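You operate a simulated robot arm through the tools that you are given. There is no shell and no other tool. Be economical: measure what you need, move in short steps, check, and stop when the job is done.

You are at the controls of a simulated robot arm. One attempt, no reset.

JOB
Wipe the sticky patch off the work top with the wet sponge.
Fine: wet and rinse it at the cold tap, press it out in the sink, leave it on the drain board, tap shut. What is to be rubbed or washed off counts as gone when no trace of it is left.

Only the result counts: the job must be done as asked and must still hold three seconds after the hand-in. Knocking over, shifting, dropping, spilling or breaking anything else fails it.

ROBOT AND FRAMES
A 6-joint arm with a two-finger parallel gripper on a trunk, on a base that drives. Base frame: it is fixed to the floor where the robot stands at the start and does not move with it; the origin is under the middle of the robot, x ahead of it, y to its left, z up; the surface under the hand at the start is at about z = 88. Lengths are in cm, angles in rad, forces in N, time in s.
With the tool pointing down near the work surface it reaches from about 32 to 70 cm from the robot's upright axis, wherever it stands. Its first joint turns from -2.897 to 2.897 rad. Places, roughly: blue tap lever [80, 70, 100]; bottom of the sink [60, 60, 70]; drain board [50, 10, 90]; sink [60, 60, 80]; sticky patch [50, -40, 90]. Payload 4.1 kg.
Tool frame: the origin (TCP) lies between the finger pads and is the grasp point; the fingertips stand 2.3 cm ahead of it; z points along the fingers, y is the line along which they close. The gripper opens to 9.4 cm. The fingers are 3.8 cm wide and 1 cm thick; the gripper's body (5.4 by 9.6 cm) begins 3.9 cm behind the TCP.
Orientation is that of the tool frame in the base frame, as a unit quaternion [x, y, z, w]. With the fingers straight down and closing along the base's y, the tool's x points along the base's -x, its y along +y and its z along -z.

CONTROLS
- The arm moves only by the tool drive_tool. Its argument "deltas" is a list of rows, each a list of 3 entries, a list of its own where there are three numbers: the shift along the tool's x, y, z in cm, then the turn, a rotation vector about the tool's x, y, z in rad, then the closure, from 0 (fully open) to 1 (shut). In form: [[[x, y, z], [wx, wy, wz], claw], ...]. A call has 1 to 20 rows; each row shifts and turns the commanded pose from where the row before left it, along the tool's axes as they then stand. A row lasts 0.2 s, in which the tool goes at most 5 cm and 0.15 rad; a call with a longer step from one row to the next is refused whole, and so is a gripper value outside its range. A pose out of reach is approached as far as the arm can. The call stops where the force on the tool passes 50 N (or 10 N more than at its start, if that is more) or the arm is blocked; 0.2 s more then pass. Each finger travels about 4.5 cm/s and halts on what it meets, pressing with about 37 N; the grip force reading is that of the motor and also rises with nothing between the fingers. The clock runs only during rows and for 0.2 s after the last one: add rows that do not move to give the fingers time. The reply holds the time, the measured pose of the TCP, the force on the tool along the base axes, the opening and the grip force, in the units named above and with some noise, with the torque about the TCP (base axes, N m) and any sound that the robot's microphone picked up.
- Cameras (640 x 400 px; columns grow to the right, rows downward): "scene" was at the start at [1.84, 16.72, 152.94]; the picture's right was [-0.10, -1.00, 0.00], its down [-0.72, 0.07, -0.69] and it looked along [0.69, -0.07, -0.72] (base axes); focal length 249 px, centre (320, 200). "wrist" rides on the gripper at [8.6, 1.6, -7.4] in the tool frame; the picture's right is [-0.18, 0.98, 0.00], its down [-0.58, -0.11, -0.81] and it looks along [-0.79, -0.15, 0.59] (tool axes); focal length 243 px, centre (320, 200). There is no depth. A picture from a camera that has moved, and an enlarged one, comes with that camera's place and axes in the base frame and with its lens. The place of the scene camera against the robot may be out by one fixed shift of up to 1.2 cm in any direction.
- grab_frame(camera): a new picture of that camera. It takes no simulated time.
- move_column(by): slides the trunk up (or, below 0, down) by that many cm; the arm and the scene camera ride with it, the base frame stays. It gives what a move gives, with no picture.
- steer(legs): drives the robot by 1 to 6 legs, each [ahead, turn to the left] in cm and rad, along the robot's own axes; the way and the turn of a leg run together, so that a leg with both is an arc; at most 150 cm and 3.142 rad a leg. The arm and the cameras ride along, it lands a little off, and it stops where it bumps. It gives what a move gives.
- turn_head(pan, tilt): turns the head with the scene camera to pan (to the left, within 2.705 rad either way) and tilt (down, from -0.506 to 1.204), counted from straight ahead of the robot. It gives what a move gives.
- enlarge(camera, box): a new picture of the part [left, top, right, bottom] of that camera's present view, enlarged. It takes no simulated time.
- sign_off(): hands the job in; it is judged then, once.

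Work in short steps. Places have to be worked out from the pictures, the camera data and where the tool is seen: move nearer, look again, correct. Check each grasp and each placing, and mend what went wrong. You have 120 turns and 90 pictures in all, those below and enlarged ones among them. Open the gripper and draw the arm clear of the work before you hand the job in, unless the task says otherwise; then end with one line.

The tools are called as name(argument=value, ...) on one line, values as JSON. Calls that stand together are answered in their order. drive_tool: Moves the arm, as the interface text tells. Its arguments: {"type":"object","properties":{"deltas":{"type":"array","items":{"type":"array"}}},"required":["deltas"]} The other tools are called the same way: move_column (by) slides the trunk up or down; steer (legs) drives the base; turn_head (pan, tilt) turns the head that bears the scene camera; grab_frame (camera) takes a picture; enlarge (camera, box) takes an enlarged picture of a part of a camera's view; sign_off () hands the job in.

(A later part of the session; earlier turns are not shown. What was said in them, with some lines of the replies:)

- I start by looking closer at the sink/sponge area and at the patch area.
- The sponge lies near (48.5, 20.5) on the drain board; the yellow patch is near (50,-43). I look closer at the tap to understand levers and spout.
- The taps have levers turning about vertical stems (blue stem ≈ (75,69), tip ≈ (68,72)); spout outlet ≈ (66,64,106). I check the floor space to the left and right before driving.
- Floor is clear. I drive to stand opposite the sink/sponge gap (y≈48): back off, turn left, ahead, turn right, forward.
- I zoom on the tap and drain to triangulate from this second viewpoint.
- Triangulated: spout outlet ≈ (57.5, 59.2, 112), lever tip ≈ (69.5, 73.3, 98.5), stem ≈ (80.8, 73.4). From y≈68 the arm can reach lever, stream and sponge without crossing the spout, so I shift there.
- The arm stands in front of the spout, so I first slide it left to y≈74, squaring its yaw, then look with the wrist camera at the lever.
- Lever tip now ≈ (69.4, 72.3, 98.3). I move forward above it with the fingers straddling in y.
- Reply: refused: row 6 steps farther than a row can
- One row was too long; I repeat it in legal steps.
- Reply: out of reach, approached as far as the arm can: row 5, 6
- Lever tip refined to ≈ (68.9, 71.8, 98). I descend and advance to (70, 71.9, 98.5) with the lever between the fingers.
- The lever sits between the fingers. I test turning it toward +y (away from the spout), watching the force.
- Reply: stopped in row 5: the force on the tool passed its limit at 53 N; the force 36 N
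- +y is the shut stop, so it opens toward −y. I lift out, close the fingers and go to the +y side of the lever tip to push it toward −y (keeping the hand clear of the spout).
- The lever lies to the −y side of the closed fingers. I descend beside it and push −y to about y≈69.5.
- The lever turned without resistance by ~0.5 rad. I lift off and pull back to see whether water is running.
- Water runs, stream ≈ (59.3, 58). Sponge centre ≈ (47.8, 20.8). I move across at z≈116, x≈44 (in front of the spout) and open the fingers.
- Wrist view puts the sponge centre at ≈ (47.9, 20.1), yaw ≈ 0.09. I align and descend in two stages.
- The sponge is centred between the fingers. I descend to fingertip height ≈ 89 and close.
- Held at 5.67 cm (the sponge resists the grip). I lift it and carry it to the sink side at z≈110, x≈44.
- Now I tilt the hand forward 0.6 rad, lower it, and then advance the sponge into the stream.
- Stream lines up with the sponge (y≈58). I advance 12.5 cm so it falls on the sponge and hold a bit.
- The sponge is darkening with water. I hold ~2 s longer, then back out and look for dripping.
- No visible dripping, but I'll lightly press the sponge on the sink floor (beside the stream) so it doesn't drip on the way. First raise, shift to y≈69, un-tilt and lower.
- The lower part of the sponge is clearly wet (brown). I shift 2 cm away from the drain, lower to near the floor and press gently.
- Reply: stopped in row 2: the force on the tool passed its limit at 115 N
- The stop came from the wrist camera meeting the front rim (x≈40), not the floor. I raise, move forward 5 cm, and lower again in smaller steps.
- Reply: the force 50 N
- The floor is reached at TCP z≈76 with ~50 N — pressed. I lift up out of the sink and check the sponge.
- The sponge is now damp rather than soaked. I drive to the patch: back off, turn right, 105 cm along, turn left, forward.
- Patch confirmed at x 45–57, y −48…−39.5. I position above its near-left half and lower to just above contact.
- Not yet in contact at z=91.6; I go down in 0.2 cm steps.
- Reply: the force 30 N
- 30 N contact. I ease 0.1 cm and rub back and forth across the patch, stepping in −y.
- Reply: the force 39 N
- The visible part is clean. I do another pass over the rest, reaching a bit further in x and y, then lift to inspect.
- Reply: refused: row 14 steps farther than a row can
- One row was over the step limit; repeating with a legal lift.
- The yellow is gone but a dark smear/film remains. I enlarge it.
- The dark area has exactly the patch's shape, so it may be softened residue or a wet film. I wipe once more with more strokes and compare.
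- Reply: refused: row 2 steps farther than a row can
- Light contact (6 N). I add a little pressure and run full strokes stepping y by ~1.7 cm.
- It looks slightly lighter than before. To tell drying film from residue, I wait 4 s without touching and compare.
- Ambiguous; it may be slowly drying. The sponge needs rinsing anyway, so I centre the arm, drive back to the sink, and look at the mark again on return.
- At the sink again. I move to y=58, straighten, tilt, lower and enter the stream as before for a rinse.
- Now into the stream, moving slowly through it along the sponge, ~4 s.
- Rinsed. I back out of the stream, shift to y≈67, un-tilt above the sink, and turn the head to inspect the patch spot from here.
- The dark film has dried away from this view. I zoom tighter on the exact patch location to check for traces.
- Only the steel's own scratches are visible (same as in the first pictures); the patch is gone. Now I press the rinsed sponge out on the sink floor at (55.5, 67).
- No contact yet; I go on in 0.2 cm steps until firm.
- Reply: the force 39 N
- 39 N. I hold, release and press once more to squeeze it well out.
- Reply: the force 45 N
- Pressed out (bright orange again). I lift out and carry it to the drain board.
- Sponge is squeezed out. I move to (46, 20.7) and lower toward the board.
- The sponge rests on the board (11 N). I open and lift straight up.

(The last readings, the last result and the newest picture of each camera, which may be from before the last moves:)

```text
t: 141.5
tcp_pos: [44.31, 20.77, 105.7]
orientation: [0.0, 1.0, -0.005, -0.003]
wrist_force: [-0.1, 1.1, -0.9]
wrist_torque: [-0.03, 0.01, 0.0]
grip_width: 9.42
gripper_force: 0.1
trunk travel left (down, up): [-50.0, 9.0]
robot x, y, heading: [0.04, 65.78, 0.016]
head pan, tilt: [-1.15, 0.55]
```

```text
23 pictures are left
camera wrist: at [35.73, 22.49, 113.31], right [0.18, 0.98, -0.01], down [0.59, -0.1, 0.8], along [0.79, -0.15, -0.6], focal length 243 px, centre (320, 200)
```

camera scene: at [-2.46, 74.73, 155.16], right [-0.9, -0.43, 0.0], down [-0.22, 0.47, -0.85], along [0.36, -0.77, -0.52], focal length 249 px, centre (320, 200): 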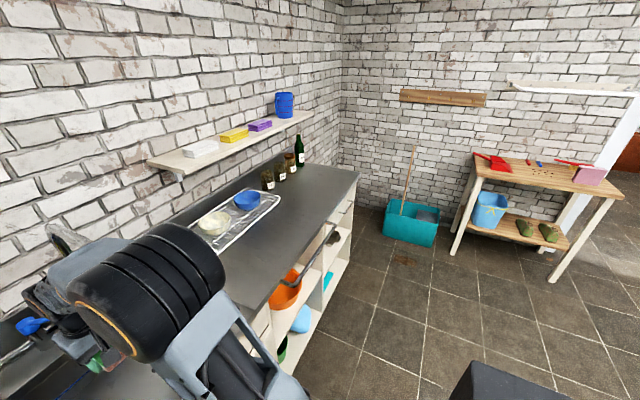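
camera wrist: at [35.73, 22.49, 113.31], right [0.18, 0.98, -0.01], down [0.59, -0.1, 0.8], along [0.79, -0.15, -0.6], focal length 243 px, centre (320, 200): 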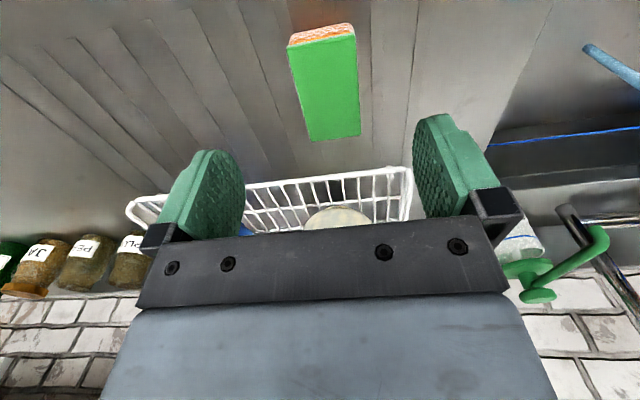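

Sponge sits flat on the drain board. Next, shut the tap: move the arm across in front of the spout to y≈72, and drive 3 cm forward for reach.

drive_tool(deltas=[[[0, 3, -3], [0, 0, 0], 0], [[0, 4, -2], [0, 0, 0], 0], [[0, 4.7, 0], [0, 0, 0], 0], [[0, 4.7, 0], [0, 0, 0], 0], [[0, 4.7, 0], [0, 0, 0], 0], [[0, 4.7, 0], [0, 0, 0], 0], [[0, 4.7, 0], [0, 0, 0], 0], [[0, 4.7, 0], [0, 0, 0], 0], [[0, 4.7, 0], [0, 0, 0], 0], [[0, 4.7, 0], [0, 0, 0], 0], [[0, 4.7, 0], [0, 0, 0], 0], [[0, 2, 0], [0, 0, 0], 0], [[0, 0, 0], [0, 0, 0], 0]])

steer(legs=[[3.5, 0]])

turn_head(pan=-0.1, tilt=0.75)

grab_frame(camera="wrist")

```text
t: 144.3
tcp_pos: [44.42, 72.03, 110.22]
orientation: [0.001, 1.0, -0.004, -0.003]
wrist_force: [-0.2, 0.9, 0.4]
wrist_torque: [-0.01, 0.0, 0.02]
grip_width: 9.39
gripper_force: 0.0
trunk travel left (down, up): [-50.0, 9.0]
robot x, y, heading: [0.05, 65.37, 0.015]
head pan, tilt: [-1.15, 0.55]
```

```text
t: 145.2
tcp_pos: [47.93, 72.1, 110.23]
orientation: [0.0, 1.0, -0.004, -0.003]
wrist_force: [1.2, -0.2, -0.1]
wrist_torque: [0.01, 0.02, 0.0]
grip_width: 9.4
gripper_force: 0.2
trunk travel left (down, up): [-50.0, 9.0]
robot x, y, heading: [3.35, 65.57, 0.018]
head pan, tilt: [-1.15, 0.55]
```

```text
t: 146.5
tcp_pos: [47.96, 72.15, 110.17]
orientation: [0.0, 1.0, -0.004, -0.003]
wrist_force: [-0.2, -0.3, -1.5]
wrist_torque: [0.02, 0.01, -0.02]
grip_width: 9.4
gripper_force: 0.1
trunk travel left (down, up): [-50.0, 9.0]
robot x, y, heading: [3.5, 65.97, 0.018]
head pan, tilt: [-0.099, 0.75]
```

```text
22 pictures are left
camera wrist: at [39.38, 73.81, 117.76], right [0.18, 0.98, -0.01], down [0.59, -0.1, 0.8], along [0.79, -0.15, -0.6], focal length 243 px, centre (320, 200)
```

wrist: 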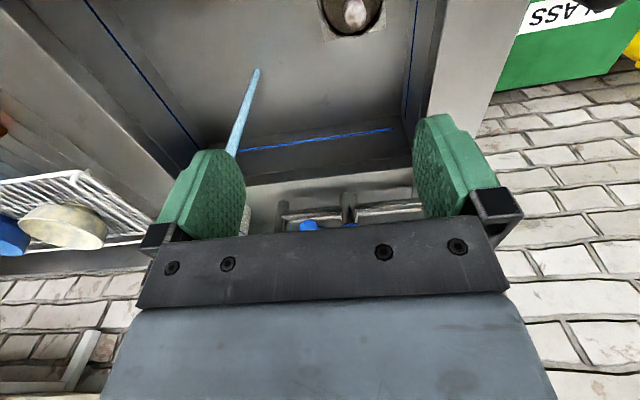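

Lever tip ≈ (70.7, 66.3). I advance at z≈110 staying left of the spout, then shift to y≈68.5 above the lever.

drive_tool(deltas=[[[-4.5, 0, 0], [0, 0, 0], 0], [[-4.5, 0, 0], [0, 0, 0], 0], [[-4.5, 0, 0.5], [0, 0, 0], 0], [[-4.2, 0, 2], [0, 0, 0], 0], [[-3, 0, 3], [0, 0, 0], 0], [[-1, -2, 0.5], [0, 0, 0], 0], [[0, -1.3, 0], [0, 0, 0], 0], [[0, 0, 0], [0, 0, 0], 0]])

grab_frame(camera="wrist")

enlarge(camera="scene", box=[240, 110, 440, 235])

```text
t: 148.3
tcp_pos: [69.66, 68.74, 104.24]
orientation: [-0.001, 1.0, -0.005, -0.004]
wrist_force: [-0.8, -0.8, -0.1]
wrist_torque: [-0.03, -0.03, -0.01]
grip_width: 9.39
gripper_force: 0.0
trunk travel left (down, up): [-50.0, 9.0]
robot x, y, heading: [3.44, 65.57, 0.02]
head pan, tilt: [-0.099, 0.75]
```

```text
21 pictures are left
camera wrist: at [61.0, 70.41, 111.7], right [0.18, 0.98, -0.01], down [0.59, -0.1, 0.8], along [0.79, -0.15, -0.6], focal length 243 px, centre (320, 200)
```

wrist: 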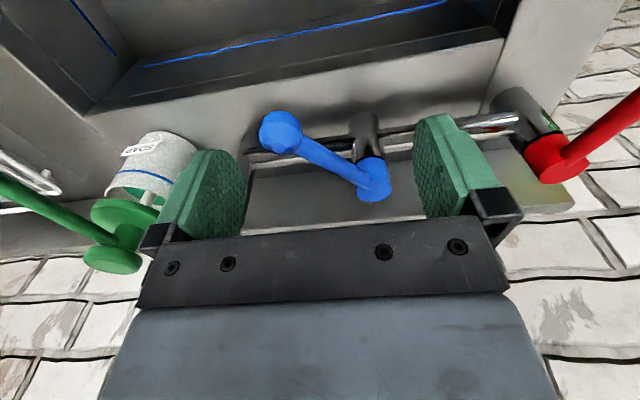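

```text
3.20 times, centred on (340, 172) of scene
camera zoom: at [5.51, 82.27, 153.42], right [-0.08, -1.0, 0.0], down [-0.68, 0.05, -0.73], along [0.73, -0.06, -0.68], focal length 797 px, centre (256, 288)
```

zoom: 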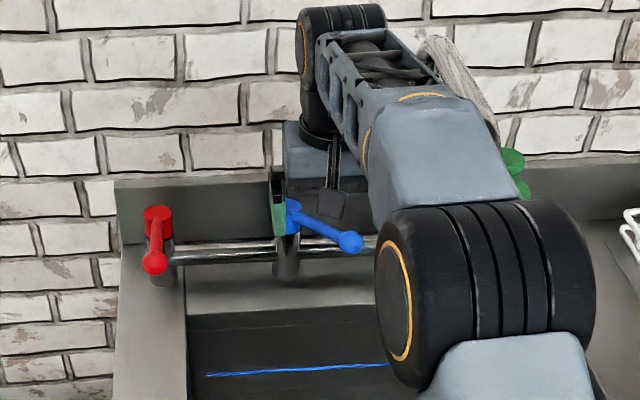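

Lever tip ≈ (70.5, 65.9), between the fingers. I shift 0.6 cm −y, then descend so the −y finger is on the spout side of the lever.

drive_tool(deltas=[[[-0.5, -0.6, 0], [0, 0, 0], 0], [[-0.3, 0, 2], [0, 0, 0], 0], [[0, 0, 2], [0, 0, 0], 0], [[0, 0, 1.5], [0, 0, 0], 0], [[0, 0, 0], [0, 0, 0], 0]])

grab_frame(camera="wrist")

```text
t: 149.5
tcp_pos: [70.42, 67.97, 98.58]
orientation: [0.0, 1.0, -0.004, -0.003]
wrist_force: [0.0, -0.8, -0.5]
wrist_torque: [-0.02, -0.02, 0.0]
grip_width: 9.41
gripper_force: 0.1
trunk travel left (down, up): [-50.0, 9.0]
robot x, y, heading: [3.85, 65.66, 0.021]
head pan, tilt: [-0.099, 0.75]
```

```text
19 pictures are left
camera wrist: at [61.77, 69.7, 106.11], right [0.18, 0.98, -0.01], down [0.59, -0.1, 0.8], along [0.79, -0.15, -0.6], focal length 243 px, centre (320, 200)
```

wrist: 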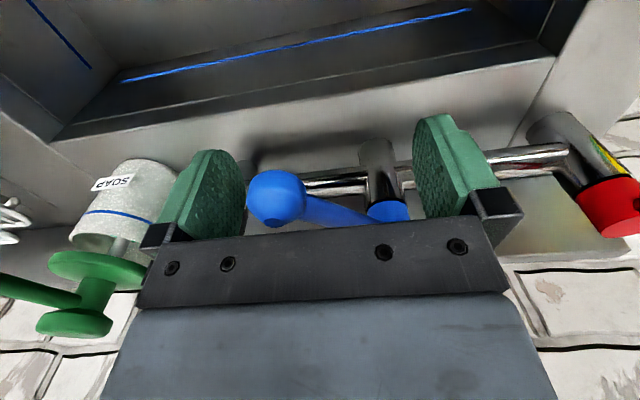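

The lever is between the fingers. I push toward +y until the shut stop is felt.

drive_tool(deltas=[[[0, 2, 0], [0, 0, 0], 0], [[0.3, 2, 0], [0, 0, 0], 0], [[0.3, 1.5, 0], [0, 0, 0], 0], [[0, 1, 0], [0, 0, 0], 0], [[0, 0.5, 0], [0, 0, 0], 0], [[0, 0.5, 0], [0, 0, 0], 0], [[0, 0.4, 0], [0, 0, 0], 0], [[0, 0, 0], [0, 0, 0], 0]])

grab_frame(camera="wrist")

```text
t: 151.3
tcp_pos: [69.92, 75.54, 98.5]
orientation: [0.001, 1.0, -0.005, -0.003]
wrist_force: [2.1, -29.6, 2.0]
wrist_torque: [0.13, 0.12, 0.63]
grip_width: 9.41
gripper_force: 0.1
trunk travel left (down, up): [-50.0, 9.0]
robot x, y, heading: [3.86, 65.54, 0.018]
head pan, tilt: [-0.099, 0.75]
```

```text
18 pictures are left
camera wrist: at [61.26, 77.19, 106.12], right [0.19, 0.98, -0.01], down [0.59, -0.1, 0.8], along [0.79, -0.16, -0.6], focal length 243 px, centre (320, 200)
```

wrist: 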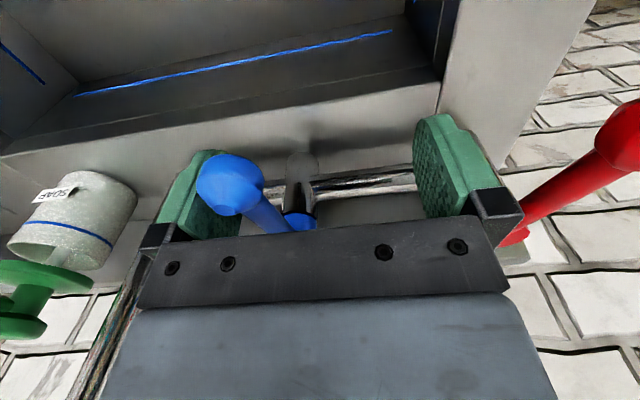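

The stop is reached at −30 N, as at the first test. I relax, lift out, retract and check that the stream has stopped.

drive_tool(deltas=[[[0, -1, 0], [0, 0, 0], 0], [[0, 0, -3], [0, 0, 0], 0], [[0, 0, -4], [0, 0, 0], 0], [[3.5, 0, -3], [0, 0, 0], 0], [[4.5, 0, 0], [0, 0, 0], 0], [[4.5, 0, 0], [0, 0, 0], 0], [[4.5, 0, 0], [0, 0, 0], 0], [[4.5, 0, 0], [0, 0, 0], 0], [[0, 0, 0], [0, 0, 0], 0]])

grab_frame(camera="wrist")

grab_frame(camera="scene")

```text
t: 153.3
tcp_pos: [48.01, 75.21, 108.71]
orientation: [0.001, 1.0, -0.004, -0.003]
wrist_force: [0.1, -0.2, 0.4]
wrist_torque: [-0.01, -0.01, 0.0]
grip_width: 9.4
gripper_force: 0.1
trunk travel left (down, up): [-50.0, 9.0]
robot x, y, heading: [3.96, 65.79, 0.018]
head pan, tilt: [-0.099, 0.75]
```

```text
17 pictures are left
camera wrist: at [39.38, 76.9, 116.18], right [0.18, 0.98, -0.01], down [0.59, -0.1, 0.8], along [0.79, -0.15, -0.6], focal length 243 px, centre (320, 200)
```

wrist: 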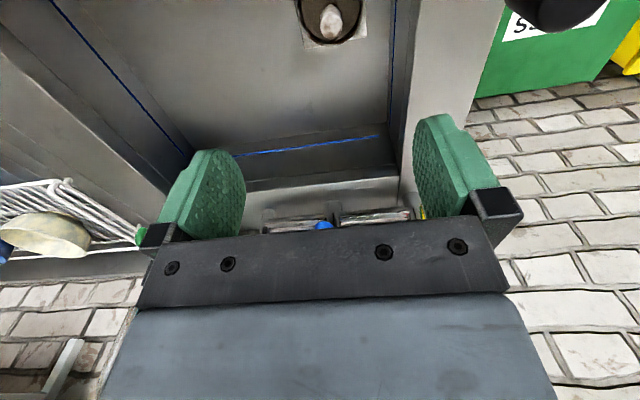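

```text
16 pictures are left
camera scene: at [5.48, 82.25, 153.42], right [-0.08, -1.0, 0.0], down [-0.68, 0.05, -0.73], along [0.73, -0.06, -0.68], focal length 249 px, centre (320, 200)
```

scene: 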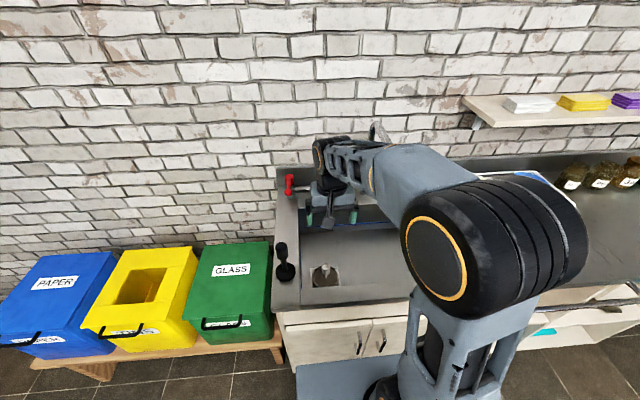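

The stream is off. I back the robot away from the counter and take a last look at the tap, sponge and patch spot.

steer(legs=[[-25, 0]])

turn_head(pan=-0.75, tilt=0.5)

grab_frame(camera="scene")

```text
t: 155.1
tcp_pos: [23.11, 74.67, 108.69]
orientation: [0.002, 1.0, -0.005, -0.004]
wrist_force: [0.1, -1.0, 0.0]
wrist_torque: [-0.03, 0.0, 0.01]
grip_width: 9.39
gripper_force: 0.0
trunk travel left (down, up): [-50.0, 9.0]
robot x, y, heading: [-21.02, 65.05, 0.014]
head pan, tilt: [-0.099, 0.75]
```

```text
t: 156.1
tcp_pos: [23.05, 74.73, 108.63]
orientation: [0.002, 1.0, -0.004, -0.003]
wrist_force: [0.7, 0.1, -0.5]
wrist_torque: [0.0, -0.01, -0.01]
grip_width: 9.4
gripper_force: 0.1
trunk travel left (down, up): [-50.0, 9.0]
robot x, y, heading: [-21.51, 65.28, 0.015]
head pan, tilt: [-0.75, 0.499]
```

```text
15 pictures are left
camera scene: at [-20.92, 76.41, 155.62], right [-0.67, -0.74, 0.0], down [-0.36, 0.32, -0.88], along [0.65, -0.59, -0.48], focal length 249 px, centre (320, 200)
```

scene: 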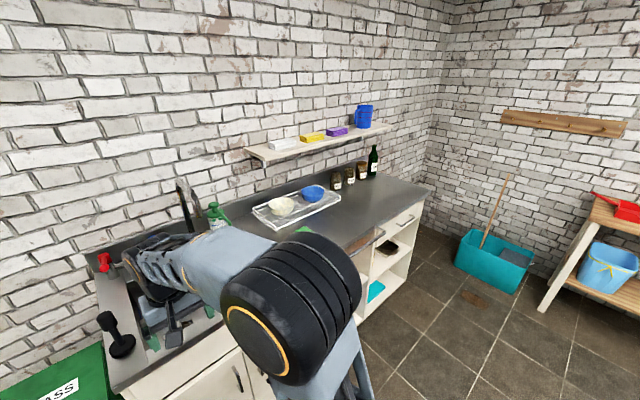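

I enlarge the former patch area once more from this angle.

enlarge(camera="scene", box=[350, 170, 430, 220])

```text
8.00 times, centred on (390, 195) of scene
camera zoom: at [-20.92, 76.41, 155.62], right [-0.67, -0.74, 0.0], down [-0.36, 0.32, -0.88], along [0.65, -0.59, -0.48], focal length 1994 px, centre (-240, 240)
```

zoom: 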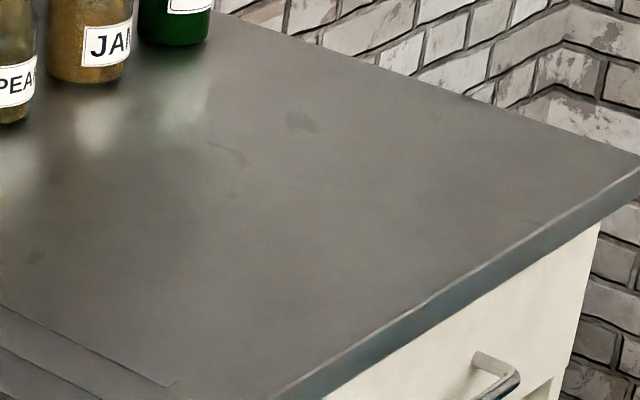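

The work top is clean with no trace of the patch. The sponge is on the drain board, the tap is shut, and the gripper is open and clear, so I hand in.

sign_off()

```text
The job is handed in.
```

The sticky patch is wiped off, the sponge is rinsed, pressed out and lying on the drain board, and the cold tap is shut; I've handed the job in, but no verdict came back.
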